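You operate a simulated robot arm through the tools that you are given. There is no shell and no other tool. Be economical: measure what you need, move in short steps, check, and stop when the job is done.

The job below is to be done with a simulated robot arm. You get a single attempt, and the scene is never put back.

Task
Put one of the yellow cells from the long steel bench on top of the white heat detector.

Only the result counts: the job must be done as asked and must still hold three seconds after the hand-in. Knocking over, shifting, dropping, spilling or breaking anything else fails it.

Robot
A 7-joint arm with a two-finger parallel gripper, fixed in place. Base frame: the origin is at the foot of the arm, x ahead of it, y to its left, z up; the work surface is at about z = 0. Units: m, degrees, N and s.
With the tool pointing down near the work surface it reaches from about 0.24 to 0.62 m from the base axis. Its first joint turns from -66.0 to 66.0 degrees. Payload 2.6 kg.
The tool frame sits at the grasp point between the pads (the TCP): z along the fingers, y along the line on which they close. The tips reach 0.03 m beyond it. Largest opening 0.094 m; finger width 0.028, thickness 0.01; the body of the gripper, 0.05 by 0.096 m, starts 0.055 m behind the TCP.
Orientation is that of the tool frame in the base frame, as a unit quaternion [x, y, z, w]. With the fingers straight down and closing along the base's y, the tool's x points along the base's -x, its y along +y and its z along -z.

Tools
- The arm moves only by the tool step_arm. Its argument "targets" is a list of rows, each an object (a shift or turn left out is 0, a gripper value left out holds the last) with "xyz": the shift along the base's x, y, z in m, a list of three; "dr": the turn, a rotation vector about the base's x, y, z in degrees, a list of three. In form: [{"xyz": [tx, ty, tz], "dr": [wx, wy, wz]}, ...]. A call has 1 to 12 rows; each row shifts and turns the commanded pose from where the row before left it. "claw" is the finger opening in m, from 0 to 0.094, set as the call begins (left out, the last holds). Rows are played at 5 a second. More than 0.05 m and 8.6 degrees between two rows, or a gripper value outside its range, and nothing of the call is played. Where a pose cannot be reached the arm comes as near as it can. A force on the tool above 40 N (or 10 N above the force at the start of the call, whichever is more), or a blocked arm, ends the call early, and 0.2 s more pass. Each finger travels about 0.072 m/s and halts on what it meets, pressing with about 37 N; the grip force reading is that of the motor and also rises with nothing between the fingers. The clock runs only during rows and for 0.2 s after the last one: add rows that do not move to give the fingers time. It gives the time, the measured TCP pose, the force on the tool (base axes), the opening and the grip force at its end, in the units of the frame above (readings bear some noise).
- Cameras (640 x 400 px; columns grow to the right, rows downward): "scene" is fixed at [0.0181, 0.4207, 0.5615]; the picture's right is [-0.90, -0.43, 0.00], its down [-0.26, 0.54, -0.80] and it looks along [0.35, -0.72, -0.60] (base axes); focal length 300 px, centre (320, 200). "wrist" rides on the gripper at [0.076, 0.014, -0.103] in the tool frame; the picture's right is [-0.18, 0.98, 0.00], its down [-0.75, -0.14, -0.64] and it looks along [-0.63, -0.12, 0.77] (tool axes); focal length 243 px, centre (320, 200). There is no depth. A picture from a camera that has moved, and an enlarged one, comes with that camera's place and axes in the base frame and with its lens.
- snapshot(camera): a new picture of that camera. It takes no simulated time.
- close_up(camera, box): a new picture of the part [left, top, right, bottom] of that camera's present view, enlarged. It takes no simulated time.
- job_done(): hands the job in; it is judged then, once.

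Work in short steps. Places have to be worked out from the pictures, the camera data and where the tool is seen: move nearer, look again, correct. Check each grasp and each placing, and mend what went wrong. You have 90 turns and 42 pictures in all, those below and enlarged ones among them. Open the gripper and draw the arm clear of the work before you hand the job in, unless the task says otherwise; then end with one line.

The tools are called after ">>>" by a JSON object that holds its "method" and its "body". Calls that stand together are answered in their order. step_arm: Moves the arm, as the interface text tells. Its arguments: {"type":"object","properties":{"targets":{"type":"array"},"claw":{"type":"number"}},"required":["targets"]} The other tools are called the same way: snapshot (camera) takes a picture; close_up (camera, box) takes an enlarged picture of a part of a camera's view; job_done () hands the job in.

At the start:

```text
t: 0.0
tool_pos: [0.4461, -0.0296, 0.2905]
tcp_rot: [0.0, 1.0, 0.001, 0.001]
wrist_force: [-0.6, -0.2, 0.3]
finger_gap: 0.0939
grip_force: 0.0
```

scene: 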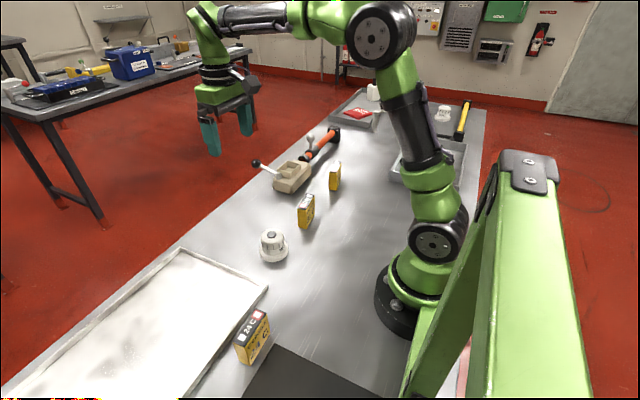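
wrist: 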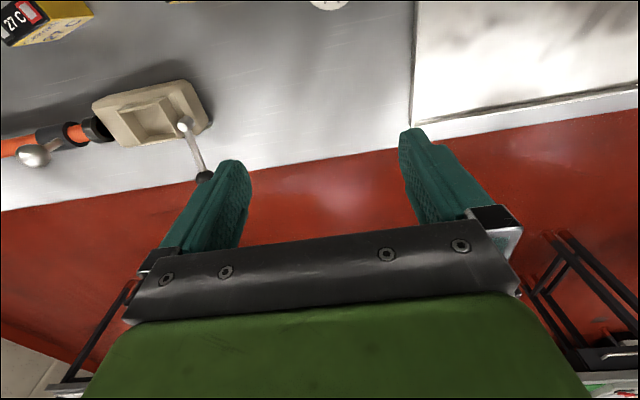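

The bench shows three yellow cells, at roughly (0.25,0.235), (0.33,-0.13) and (0.33,-0.33), and a white detector near (0.346,0.013). I'll enlarge the area to see the details.

>>> {"method": "close_up", "body": {"camera": "scene", "box": [230, 150, 358, 280]}}

>>> {"method": "close_up", "body": {"camera": "scene", "box": [340, 70, 500, 170]}}

>>> {"method": "close_up", "body": {"camera": "scene", "box": [200, 280, 328, 390]}}

```text
3.08 times, centred on (294, 215) of scene
camera zoom: at [0.0181, 0.4207, 0.5615], right [-0.9, -0.43, 0.0], down [-0.26, 0.54, -0.8], along [0.35, -0.72, -0.6], focal length 923 px, centre (400, 154)
```

zoom: 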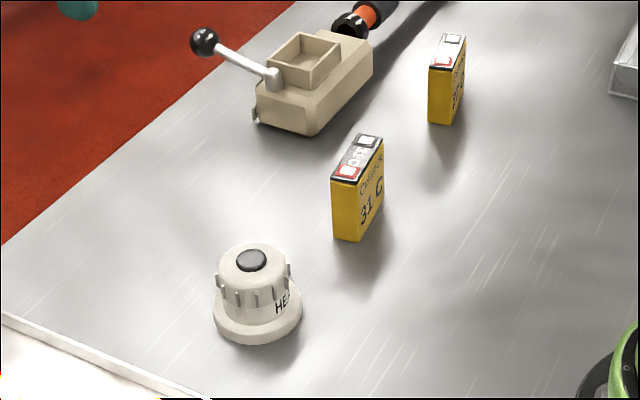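

```text
4.00 times, centred on (420, 120) of scene
camera zoom: at [0.0181, 0.4207, 0.5615], right [-0.9, -0.43, 0.0], down [-0.26, 0.54, -0.8], along [0.35, -0.72, -0.6], focal length 1200 px, centre (-80, 520)
```

zoom: 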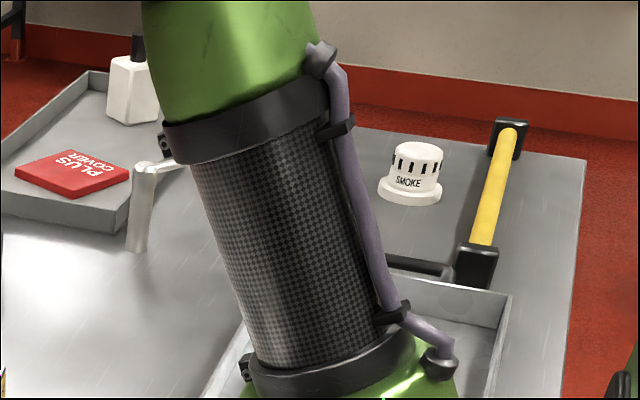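

```text
3.64 times, centred on (264, 335) of scene
camera zoom: at [0.0181, 0.4207, 0.5615], right [-0.9, -0.43, 0.0], down [-0.26, 0.54, -0.8], along [0.35, -0.72, -0.6], focal length 1091 px, centre (524, -291)
```

zoom: 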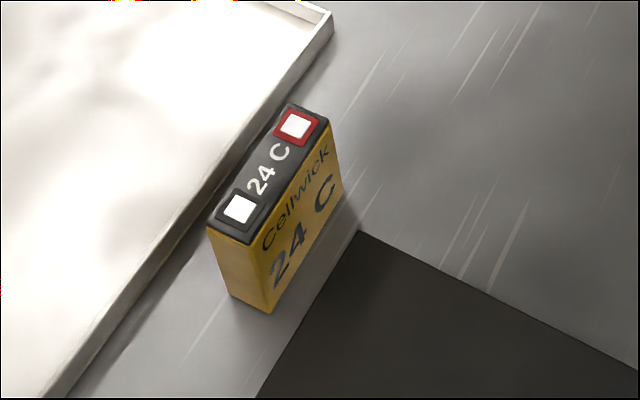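

The near detector reads HEAT and the far one reads SMOKE, so the near one is the target. Cell "31 C" stands about 0.021 (x) × 0.052 (y) × 0.066 m around (0.334,-0.144). I'll pull back to see the detector top with the wrist camera.

>>> {"method": "step_arm", "body": {"targets": [{"xyz": [-0.04, 0, 0]}, {"xyz": [-0.04, 0, 0]}, {"xyz": [-0.04, 0, 0]}, {"xyz": [0, 0, 0]}]}}

>>> {"method": "snapshot", "body": {"camera": "wrist"}}

```text
t: 1.0
tool_pos: [0.3259, -0.0292, 0.2904]
tcp_rot: [0.0, 1.0, -0.001, 0.001]
wrist_force: [0.1, 0.4, -0.2]
finger_gap: 0.0939
grip_force: 0.1
```

```text
36 pictures are left
camera wrist: at [0.2496, -0.0145, 0.3931], right [0.18, 0.98, 0.0], down [0.75, -0.14, 0.64], along [0.63, -0.12, -0.77], focal length 243 px, centre (320, 200)
```

wrist: 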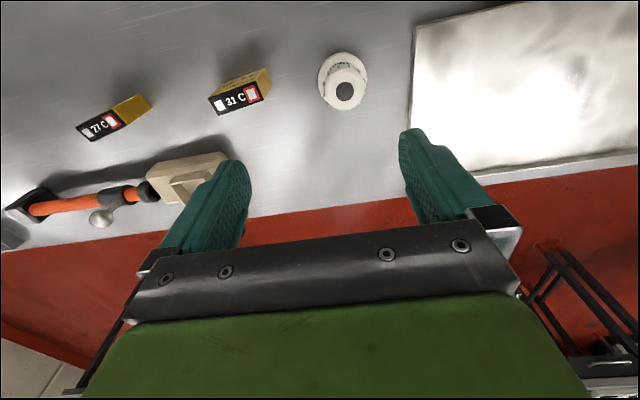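

The wrist picture shows both detector and cells (image bottom is +x). Enlarging for precision.

>>> {"method": "close_up", "body": {"camera": "wrist", "box": [300, 40, 388, 120]}}

>>> {"method": "close_up", "body": {"camera": "wrist", "box": [196, 56, 284, 126]}}

```text
5.00 times, centred on (344, 80) of wrist
camera zoom: at [0.2496, -0.0145, 0.3931], right [0.18, 0.98, 0.0], down [0.75, -0.14, 0.64], along [0.63, -0.12, -0.77], focal length 1213 px, centre (200, 800)
```

zoom: 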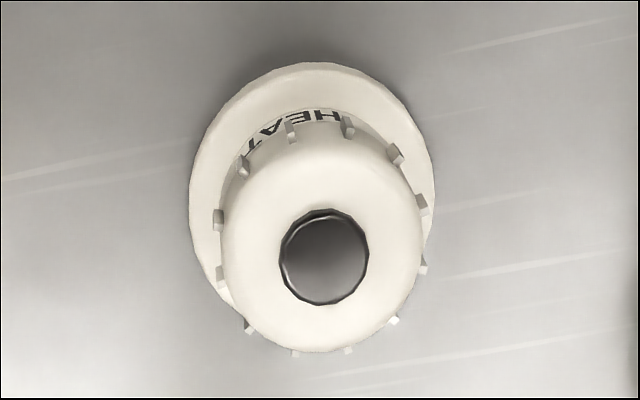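

```text
5.71 times, centred on (240, 91) of wrist
camera zoom: at [0.2496, -0.0145, 0.3931], right [0.18, 0.98, 0.0], down [0.75, -0.14, 0.64], along [0.63, -0.12, -0.77], focal length 1386 px, centre (777, 823)
```

zoom: 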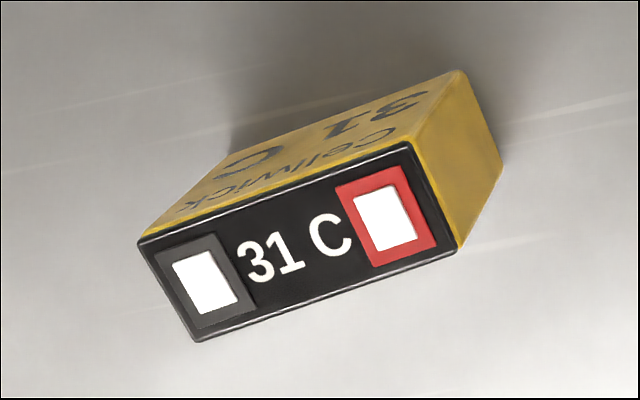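

The cell top measures about 0.068 × 0.024 m at z≈0.066, centred near (0.330,-0.142), with yaw about +6.5°. The detector top is flat with a button, near (0.346,-0.002). I'll move above the cell, turn to match it, and check.

>>> {"method": "step_arm", "body": {"targets": [{"xyz": [0.002, -0.04, 0], "dr": [0, 0, 6.5]}, {"xyz": [0.002, -0.04, -0.02]}, {"xyz": [0, -0.034, -0.04]}, {"xyz": [0, 0, -0.04]}, {"xyz": [0, 0, 0]}], "claw": 0.094}}

>>> {"method": "snapshot", "body": {"camera": "wrist"}}

>>> {"method": "close_up", "body": {"camera": "scene", "box": [230, 100, 390, 260]}}

```text
refused: row 3 steps farther than a row can; nothing moved
```

```text
33 pictures are left
camera wrist: at [0.2496, -0.0145, 0.3931], right [0.18, 0.98, 0.0], down [0.75, -0.14, 0.64], along [0.63, -0.12, -0.77], focal length 243 px, centre (320, 200)
```

wrist: 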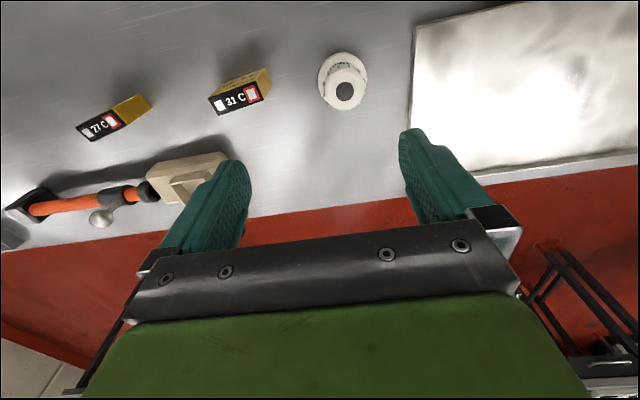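

```text
2.50 times, centred on (310, 180) of scene
camera zoom: at [0.0181, 0.4207, 0.5615], right [-0.9, -0.43, 0.0], down [-0.26, 0.54, -0.8], along [0.35, -0.72, -0.6], focal length 750 px, centre (345, 250)
```

zoom: 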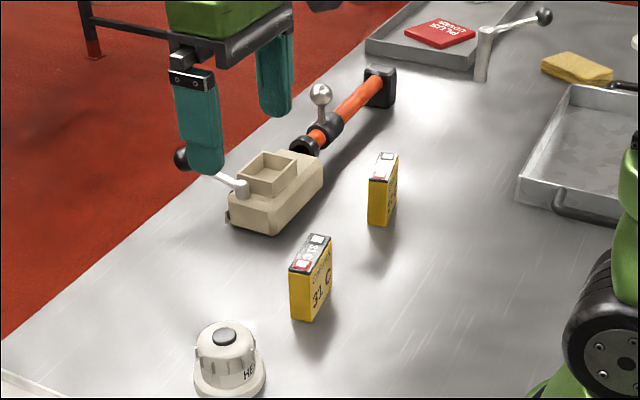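

One row was too long, so nothing moved. I'll repeat it with shorter steps and check afterwards.

>>> {"method": "step_arm", "body": {"targets": [{"xyz": [0.002, -0.04, 0], "dr": [0, 0, 6.5]}, {"xyz": [0.002, -0.04, -0.02]}, {"xyz": [0, -0.033, -0.03]}, {"xyz": [0, 0, -0.04]}, {"xyz": [0, 0, -0.03]}, {"xyz": [0, 0, 0]}], "claw": 0.094}}

```text
t: 2.4
tool_pos: [0.3306, -0.1413, 0.1693]
tcp_rot: [-0.056, 0.998, 0.0, 0.001]
wrist_force: [0.1, 0.4, 0.5]
finger_gap: 0.094
grip_force: 0.1
```

The tool is at (0.331,-0.141,0.169), tips 0.07 m above the cell. I'll look from both cameras.

>>> {"method": "snapshot", "body": {"camera": "wrist"}}

>>> {"method": "close_up", "body": {"camera": "scene", "box": [240, 100, 368, 240]}}

```text
31 pictures are left
camera wrist: at [0.2524, -0.1369, 0.2721], right [0.07, 1.0, 0.0], down [0.76, -0.05, 0.64], along [0.64, -0.05, -0.77], focal length 243 px, centre (320, 200)
```

wrist: 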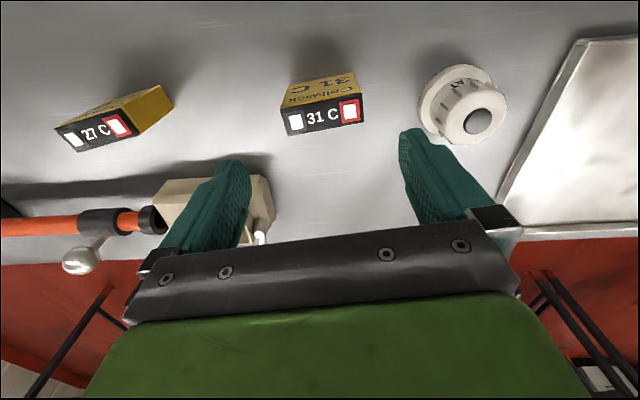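

```text
2.86 times, centred on (304, 170) of scene
camera zoom: at [0.0181, 0.4207, 0.5615], right [-0.9, -0.43, 0.0], down [-0.26, 0.54, -0.8], along [0.35, -0.72, -0.6], focal length 857 px, centre (366, 286)
```

zoom: 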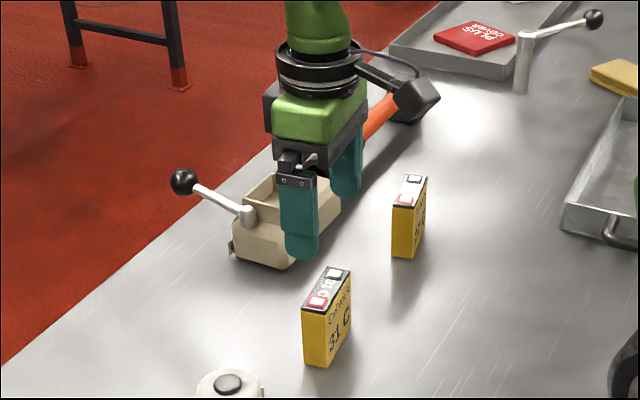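

The wrist view puts the cell top centre at (0.332,-0.1415), yaw about 7°, so the tool is lined up. I'll descend to TCP z≈0.045 with the fingers open.

>>> {"method": "step_arm", "body": {"targets": [{"xyz": [0.001, 0, -0.03]}, {"xyz": [0, 0, -0.03]}, {"xyz": [0, 0, -0.025]}, {"xyz": [0, 0, -0.02]}, {"xyz": [0, 0, -0.019]}, {"xyz": [0, 0, 0]}]}}

>>> {"method": "snapshot", "body": {"camera": "wrist"}}

>>> {"method": "close_up", "body": {"camera": "scene", "box": [260, 140, 370, 250]}}

```text
t: 3.8
tool_pos: [0.3318, -0.1421, 0.0475]
tcp_rot: [-0.057, 0.998, 0.0, 0.0]
wrist_force: [-0.3, 0.2, 0.4]
finger_gap: 0.094
grip_force: 0.0
```

```text
29 pictures are left
camera wrist: at [0.2537, -0.137, 0.1494], right [0.07, 1.0, 0.0], down [0.76, -0.05, 0.64], along [0.64, -0.05, -0.77], focal length 243 px, centre (320, 200)
```

wrist: 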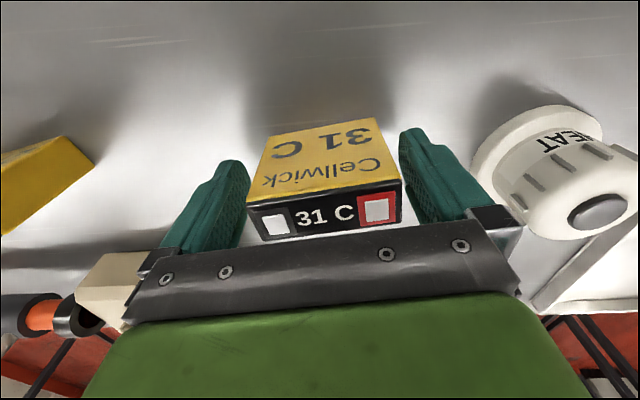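

```text
3.64 times, centred on (315, 195) of scene
camera zoom: at [0.0181, 0.4207, 0.5615], right [-0.9, -0.43, 0.0], down [-0.26, 0.54, -0.8], along [0.35, -0.72, -0.6], focal length 1091 px, centre (338, 218)
```

zoom: 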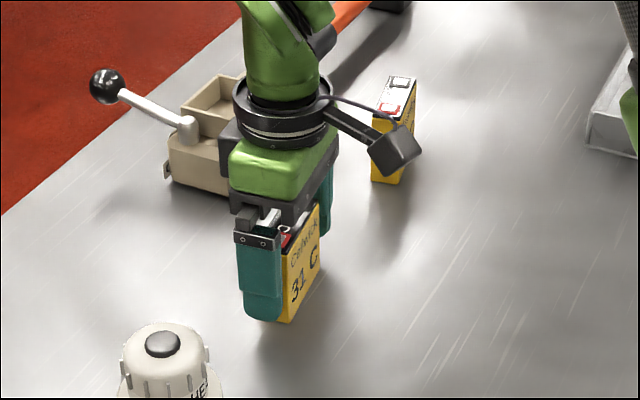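

Cell is between the pads; -x face at about 0.3195, so the centre ≈0.3315 matches the tool. Closing now.

>>> {"method": "step_arm", "body": {"targets": [{}, {}, {}, {}], "claw": 0.05}}

```text
t: 4.8
tool_pos: [0.3312, -0.1422, 0.0464]
tcp_rot: [-0.056, 0.998, 0.001, 0.0]
wrist_force: [-0.5, -0.6, 0.5]
finger_gap: 0.0744
grip_force: 37.2
```

The fingers stopped at 0.074 m with 37 N, so the cell is gripped. I'll lift it straight up.

>>> {"method": "step_arm", "body": {"targets": [{"xyz": [0, 0, 0.02]}, {"xyz": [0, 0, 0.03]}, {"xyz": [0, 0, 0.035]}, {"xyz": [0, 0, 0.035]}, {}]}}

>>> {"method": "snapshot", "body": {"camera": "wrist"}}

>>> {"method": "close_up", "body": {"camera": "scene", "box": [240, 130, 368, 270]}}

```text
t: 6.0
tool_pos: [0.3308, -0.1419, 0.1662]
tcp_rot: [-0.058, 0.998, 0.0, 0.001]
wrist_force: [0.1, -0.2, -2.7]
finger_gap: 0.0741
grip_force: 37.4
```

```text
27 pictures are left
camera wrist: at [0.2539, -0.1369, 0.2692], right [0.07, 1.0, 0.0], down [0.76, -0.05, 0.64], along [0.64, -0.05, -0.77], focal length 243 px, centre (320, 200)
```

wrist: 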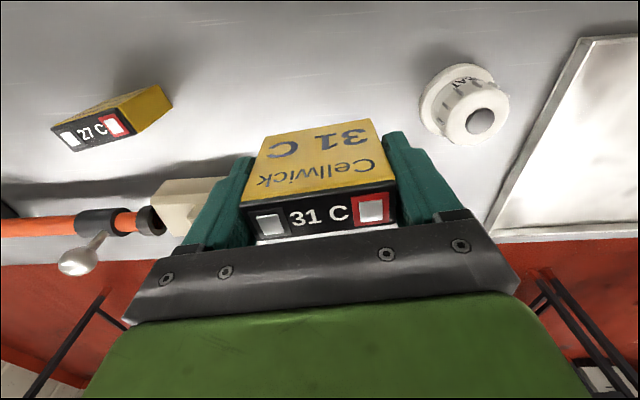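

```text
2.86 times, centred on (304, 200) of scene
camera zoom: at [0.0181, 0.4207, 0.5615], right [-0.9, -0.43, 0.0], down [-0.26, 0.54, -0.8], along [0.35, -0.72, -0.6], focal length 857 px, centre (366, 200)
```

zoom: 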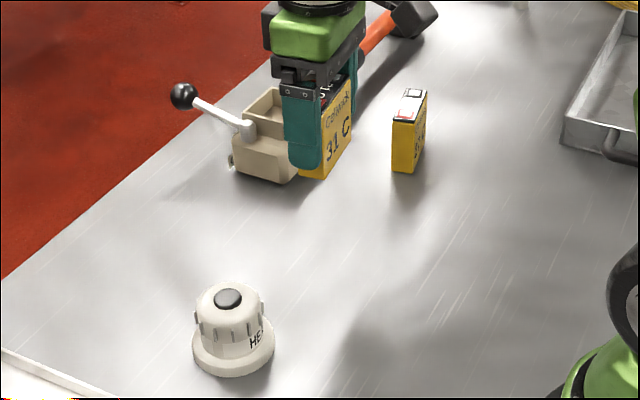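

The cell is held upright and centred (about +0.001 in x); its bottom is 0.0465 below the TCP. Triangulating the button from two wrist views gives (0.349,-0.001,0.058). I'll move over it and take stock before lowering.

>>> {"method": "step_arm", "body": {"targets": [{"xyz": [0.004, 0.03, 0]}, {"xyz": [0.004, 0.03, 0]}, {"xyz": [0.004, 0.03, 0]}, {"xyz": [0.003, 0.03, 0]}, {"xyz": [0.002, 0.021, 0]}, {"xyz": [0, 0, -0.02]}, {}]}}

>>> {"method": "snapshot", "body": {"camera": "wrist"}}

>>> {"method": "close_up", "body": {"camera": "scene", "box": [220, 170, 330, 280]}}

```text
t: 7.6
tool_pos: [0.3485, -0.0002, 0.1459]
tcp_rot: [-0.057, 0.998, 0.0, 0.001]
wrist_force: [-0.4, -0.2, -3.6]
finger_gap: 0.0741
grip_force: 37.7
```

```text
25 pictures are left
camera wrist: at [0.2711, 0.0045, 0.2482], right [0.07, 1.0, 0.0], down [0.76, -0.05, 0.64], along [0.64, -0.05, -0.77], focal length 243 px, centre (320, 200)
```

wrist: 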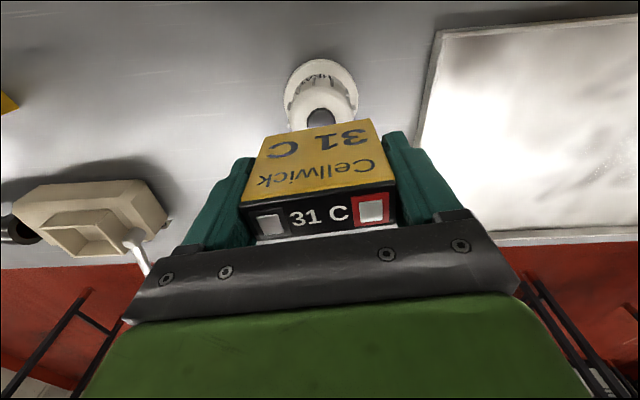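

```text
3.64 times, centred on (275, 225) of scene
camera zoom: at [0.0181, 0.4207, 0.5615], right [-0.9, -0.43, 0.0], down [-0.26, 0.54, -0.8], along [0.35, -0.72, -0.6], focal length 1091 px, centre (484, 109)
```

zoom: 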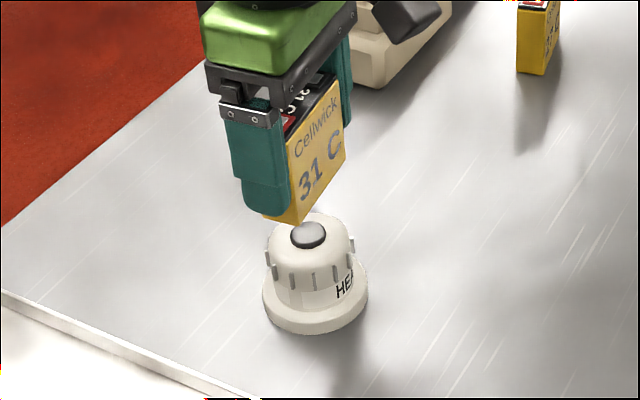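

The alignment agrees within about 2 mm; I'll nudge +0.001 in x and lower to just above the button.

>>> {"method": "step_arm", "body": {"targets": [{"xyz": [0.001, -0.001, -0.015]}, {"xyz": [0, 0, -0.012]}, {"xyz": [0, 0, -0.008]}, {}]}}

>>> {"method": "close_up", "body": {"camera": "scene", "box": [230, 190, 320, 280]}}

>>> {"method": "close_up", "body": {"camera": "wrist", "box": [240, 30, 400, 230]}}

```text
t: 8.6
tool_pos: [0.3476, -0.0012, 0.1106]
tcp_rot: [-0.057, 0.998, -0.001, 0.001]
wrist_force: [1.1, 0.0, -2.2]
finger_gap: 0.0744
grip_force: 36.8
```

```text
4.44 times, centred on (275, 235) of scene
camera zoom: at [0.0181, 0.4207, 0.5615], right [-0.9, -0.43, 0.0], down [-0.26, 0.54, -0.8], along [0.35, -0.72, -0.6], focal length 1333 px, centre (520, 44)
```

zoom: 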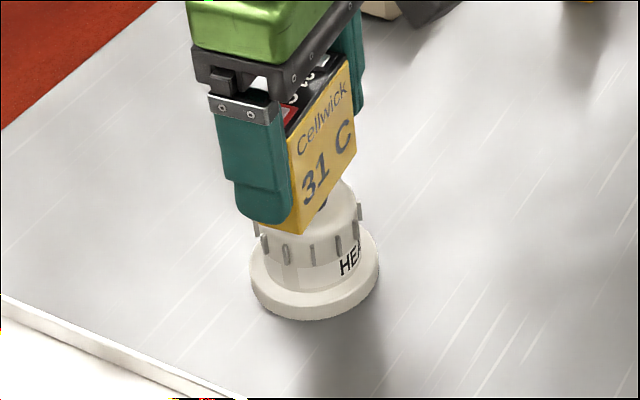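

```text
2.00 times, centred on (320, 130) of wrist
camera zoom: at [0.2718, 0.003, 0.2132], right [0.07, 1.0, 0.0], down [0.76, -0.05, 0.64], along [0.64, -0.05, -0.77], focal length 485 px, centre (320, 340)
```

zoom: 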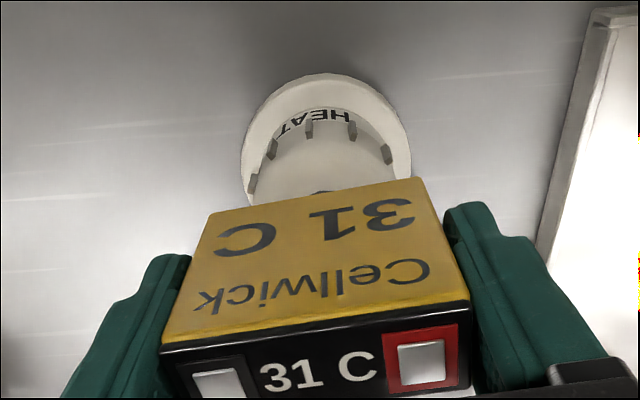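

Bottom is about 6 mm above the button and well aligned (only a sliver of the button shows on the -x side, as expected). Lowering in small steps to feel contact.

>>> {"method": "step_arm", "body": {"targets": [{"xyz": [0, 0, -0.002]}, {"xyz": [0, 0, -0.001]}, {"xyz": [0, 0, -0.001]}, {}]}}

```text
t: 9.6
tool_pos: [0.3492, -0.0027, 0.1074]
tcp_rot: [-0.056, 0.998, 0.0, -0.001]
wrist_force: [0.0, 0.7, -2.6]
finger_gap: 0.0743
grip_force: 37.4
```

No contact yet (force still ≈ -2.6 N, the cell's weight). Continuing by 1 mm.

>>> {"method": "step_arm", "body": {"targets": [{"xyz": [0, 0, -0.001]}, {}]}}

>>> {"method": "step_arm", "body": {"targets": [{"xyz": [0, 0, -0.001]}, {}]}}

```text
t: 10.2
tool_pos: [0.3487, -0.0027, 0.1064]
tcp_rot: [-0.056, 0.998, 0.0, 0.001]
wrist_force: [-0.3, 0.1, -3.1]
finger_gap: 0.0741
grip_force: 37.0
```

```text
t: 10.8
tool_pos: [0.35, -0.0022, 0.1044]
tcp_rot: [-0.057, 0.998, 0.0, 0.001]
wrist_force: [0.0, 0.7, -3.0]
finger_gap: 0.0739
grip_force: 37.1
```

Still no contact at z≈0.105. I'll go on 1 mm at a time.

>>> {"method": "step_arm", "body": {"targets": [{"xyz": [0, 0, -0.001]}, {}]}}

>>> {"method": "close_up", "body": {"camera": "scene", "box": [240, 200, 310, 270]}}

```text
t: 11.4
tool_pos: [0.3497, -0.0024, 0.1046]
tcp_rot: [-0.056, 0.998, -0.001, 0.0]
wrist_force: [0.1, -0.2, -2.0]
finger_gap: 0.0741
grip_force: 36.7
```

```text
5.71 times, centred on (275, 235) of scene
camera zoom: at [0.0181, 0.4207, 0.5615], right [-0.9, -0.43, 0.0], down [-0.26, 0.54, -0.8], along [0.35, -0.72, -0.6], focal length 1714 px, centre (577, 0)
```

zoom: 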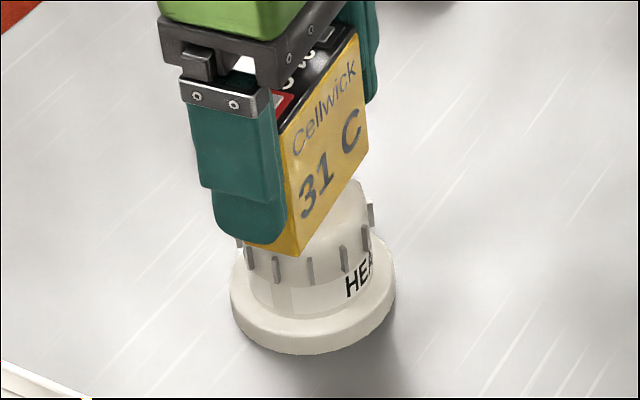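

Cell is just about at the button; force slightly changed (-2.0). One more millimetre at a time until contact is plain.

>>> {"method": "step_arm", "body": {"targets": [{"xyz": [0, 0, -0.001]}, {}]}}

>>> {"method": "step_arm", "body": {"targets": [{}]}}

```text
t: 12.0
tool_pos: [0.3486, -0.003, 0.1035]
tcp_rot: [-0.057, 0.998, -0.001, 0.001]
wrist_force: [-1.2, 0.2, 2.3]
finger_gap: 0.0741
grip_force: 37.0
```

```text
t: 12.4
tool_pos: [0.3492, -0.0022, 0.1032]
tcp_rot: [-0.057, 0.998, 0.0, 0.001]
wrist_force: [-0.7, -0.7, 1.9]
finger_gap: 0.074
grip_force: 36.6
```

Force rose by ~5 N: the cell rests on the button, z bottom ≈0.057 as expected. I'll open the fingers a few mm.

>>> {"method": "step_arm", "body": {"targets": [{"xyz": [0, 0, 0.0005]}, {}, {}], "claw": 0.08}}

>>> {"method": "close_up", "body": {"camera": "wrist", "box": [240, 30, 400, 230]}}

>>> {"method": "close_up", "body": {"camera": "scene", "box": [240, 190, 320, 270]}}

```text
t: 13.2
tool_pos: [0.3498, -0.0029, 0.1027]
tcp_rot: [-0.058, 0.998, 0.0, 0.001]
wrist_force: [0.2, -0.8, 0.6]
finger_gap: 0.0801
grip_force: 0.0
```

```text
2.00 times, centred on (320, 130) of wrist
camera zoom: at [0.2719, 0.003, 0.2059], right [0.07, 1.0, 0.0], down [0.76, -0.05, 0.64], along [0.64, -0.05, -0.77], focal length 485 px, centre (320, 340)
```

zoom: 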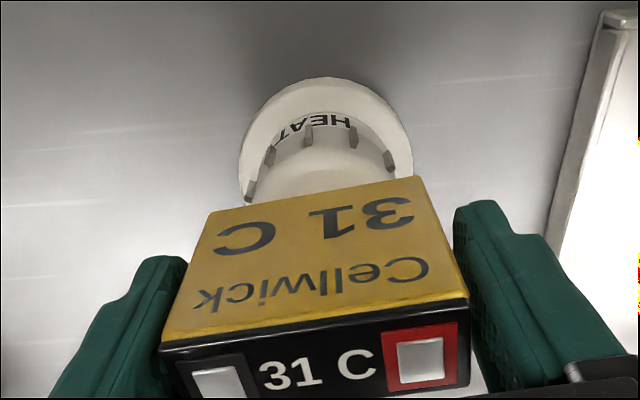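

```text
5.00 times, centred on (280, 230) of scene
camera zoom: at [0.0181, 0.4207, 0.5615], right [-0.9, -0.43, 0.0], down [-0.26, 0.54, -0.8], along [0.35, -0.72, -0.6], focal length 1500 px, centre (520, 50)
```

zoom: 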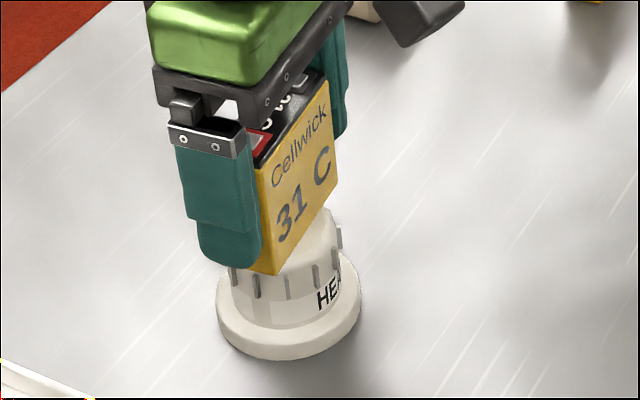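

The cell stands upright and unchanged with the fingers loosened. I'll open fully and rise straight up.

>>> {"method": "step_arm", "body": {"targets": [{}, {}, {"xyz": [0, 0, 0.01]}, {"xyz": [0, 0, 0.02]}, {"xyz": [0, 0, 0.03]}, {"xyz": [0, 0, 0.04]}, {"xyz": [0, 0, 0.04]}, {}], "claw": 0.094}}

>>> {"method": "close_up", "body": {"camera": "scene", "box": [220, 150, 340, 280]}}

>>> {"method": "snapshot", "body": {"camera": "wrist"}}

```text
t: 15.0
tool_pos: [0.349, -0.0032, 0.2445]
tcp_rot: [-0.058, 0.998, 0.0, 0.001]
wrist_force: [0.7, 0.1, 0.4]
finger_gap: 0.094
grip_force: 0.0
```

```text
3.08 times, centred on (280, 215) of scene
camera zoom: at [0.0181, 0.4207, 0.5615], right [-0.9, -0.43, 0.0], down [-0.26, 0.54, -0.8], along [0.35, -0.72, -0.6], focal length 923 px, centre (443, 154)
```

zoom: 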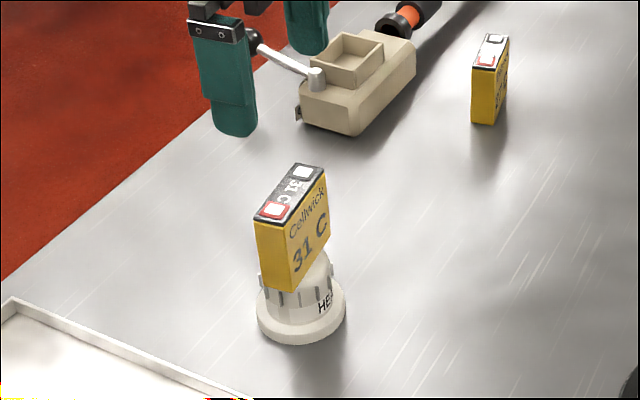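

```text
17 pictures are left
camera wrist: at [0.2711, 0.0024, 0.347], right [0.07, 1.0, 0.0], down [0.76, -0.05, 0.64], along [0.64, -0.05, -0.77], focal length 243 px, centre (320, 200)
```

wrist: 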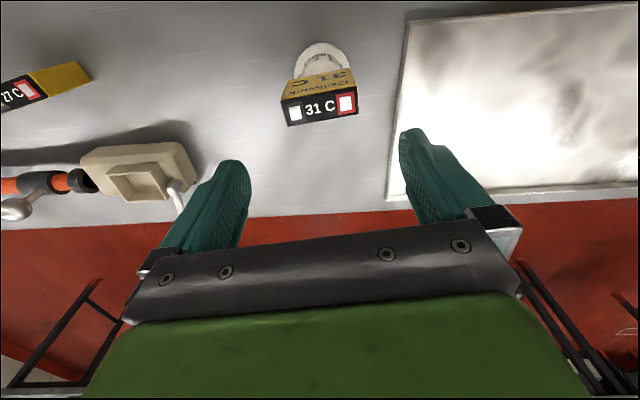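

The cell stands freely on the detector. I'll draw the arm further clear, wait a little, and confirm it is still.

>>> {"method": "step_arm", "body": {"targets": [{"xyz": [0.03, -0.02, 0.02]}, {"xyz": [0.03, -0.02, 0.02]}, {}, {}, {}, {}, {}, {}, {}, {}, {}, {}]}}

>>> {"method": "close_up", "body": {"camera": "scene", "box": [220, 150, 340, 280]}}

```text
t: 17.6
tool_pos: [0.4108, -0.0417, 0.2843]
tcp_rot: [-0.057, 0.998, 0.0, 0.0]
wrist_force: [-0.6, 0.0, -0.5]
finger_gap: 0.0939
grip_force: 0.1
```

```text
3.08 times, centred on (280, 215) of scene
camera zoom: at [0.0181, 0.4207, 0.5615], right [-0.9, -0.43, 0.0], down [-0.26, 0.54, -0.8], along [0.35, -0.72, -0.6], focal length 923 px, centre (443, 154)
```

zoom: 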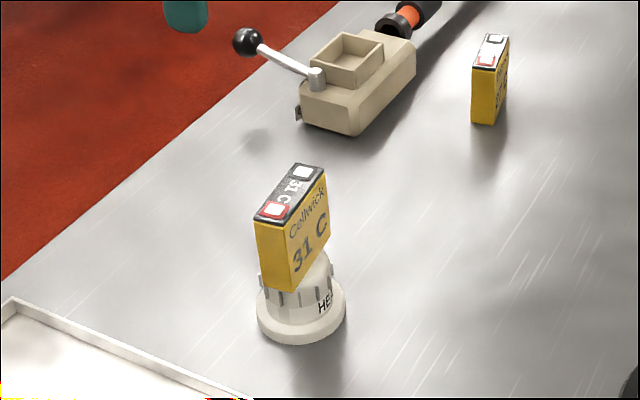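

The cell has not moved, nothing else is disturbed, and the arm is clear, so I'm handing in.

>>> {"method": "job_done", "body": {}}

```text
The job is handed in.
```

Yellow cell "31 C" is standing upright on top of the white heat detector; it held still for over two seconds after the arm drew clear, and I saw nothing else disturbed.
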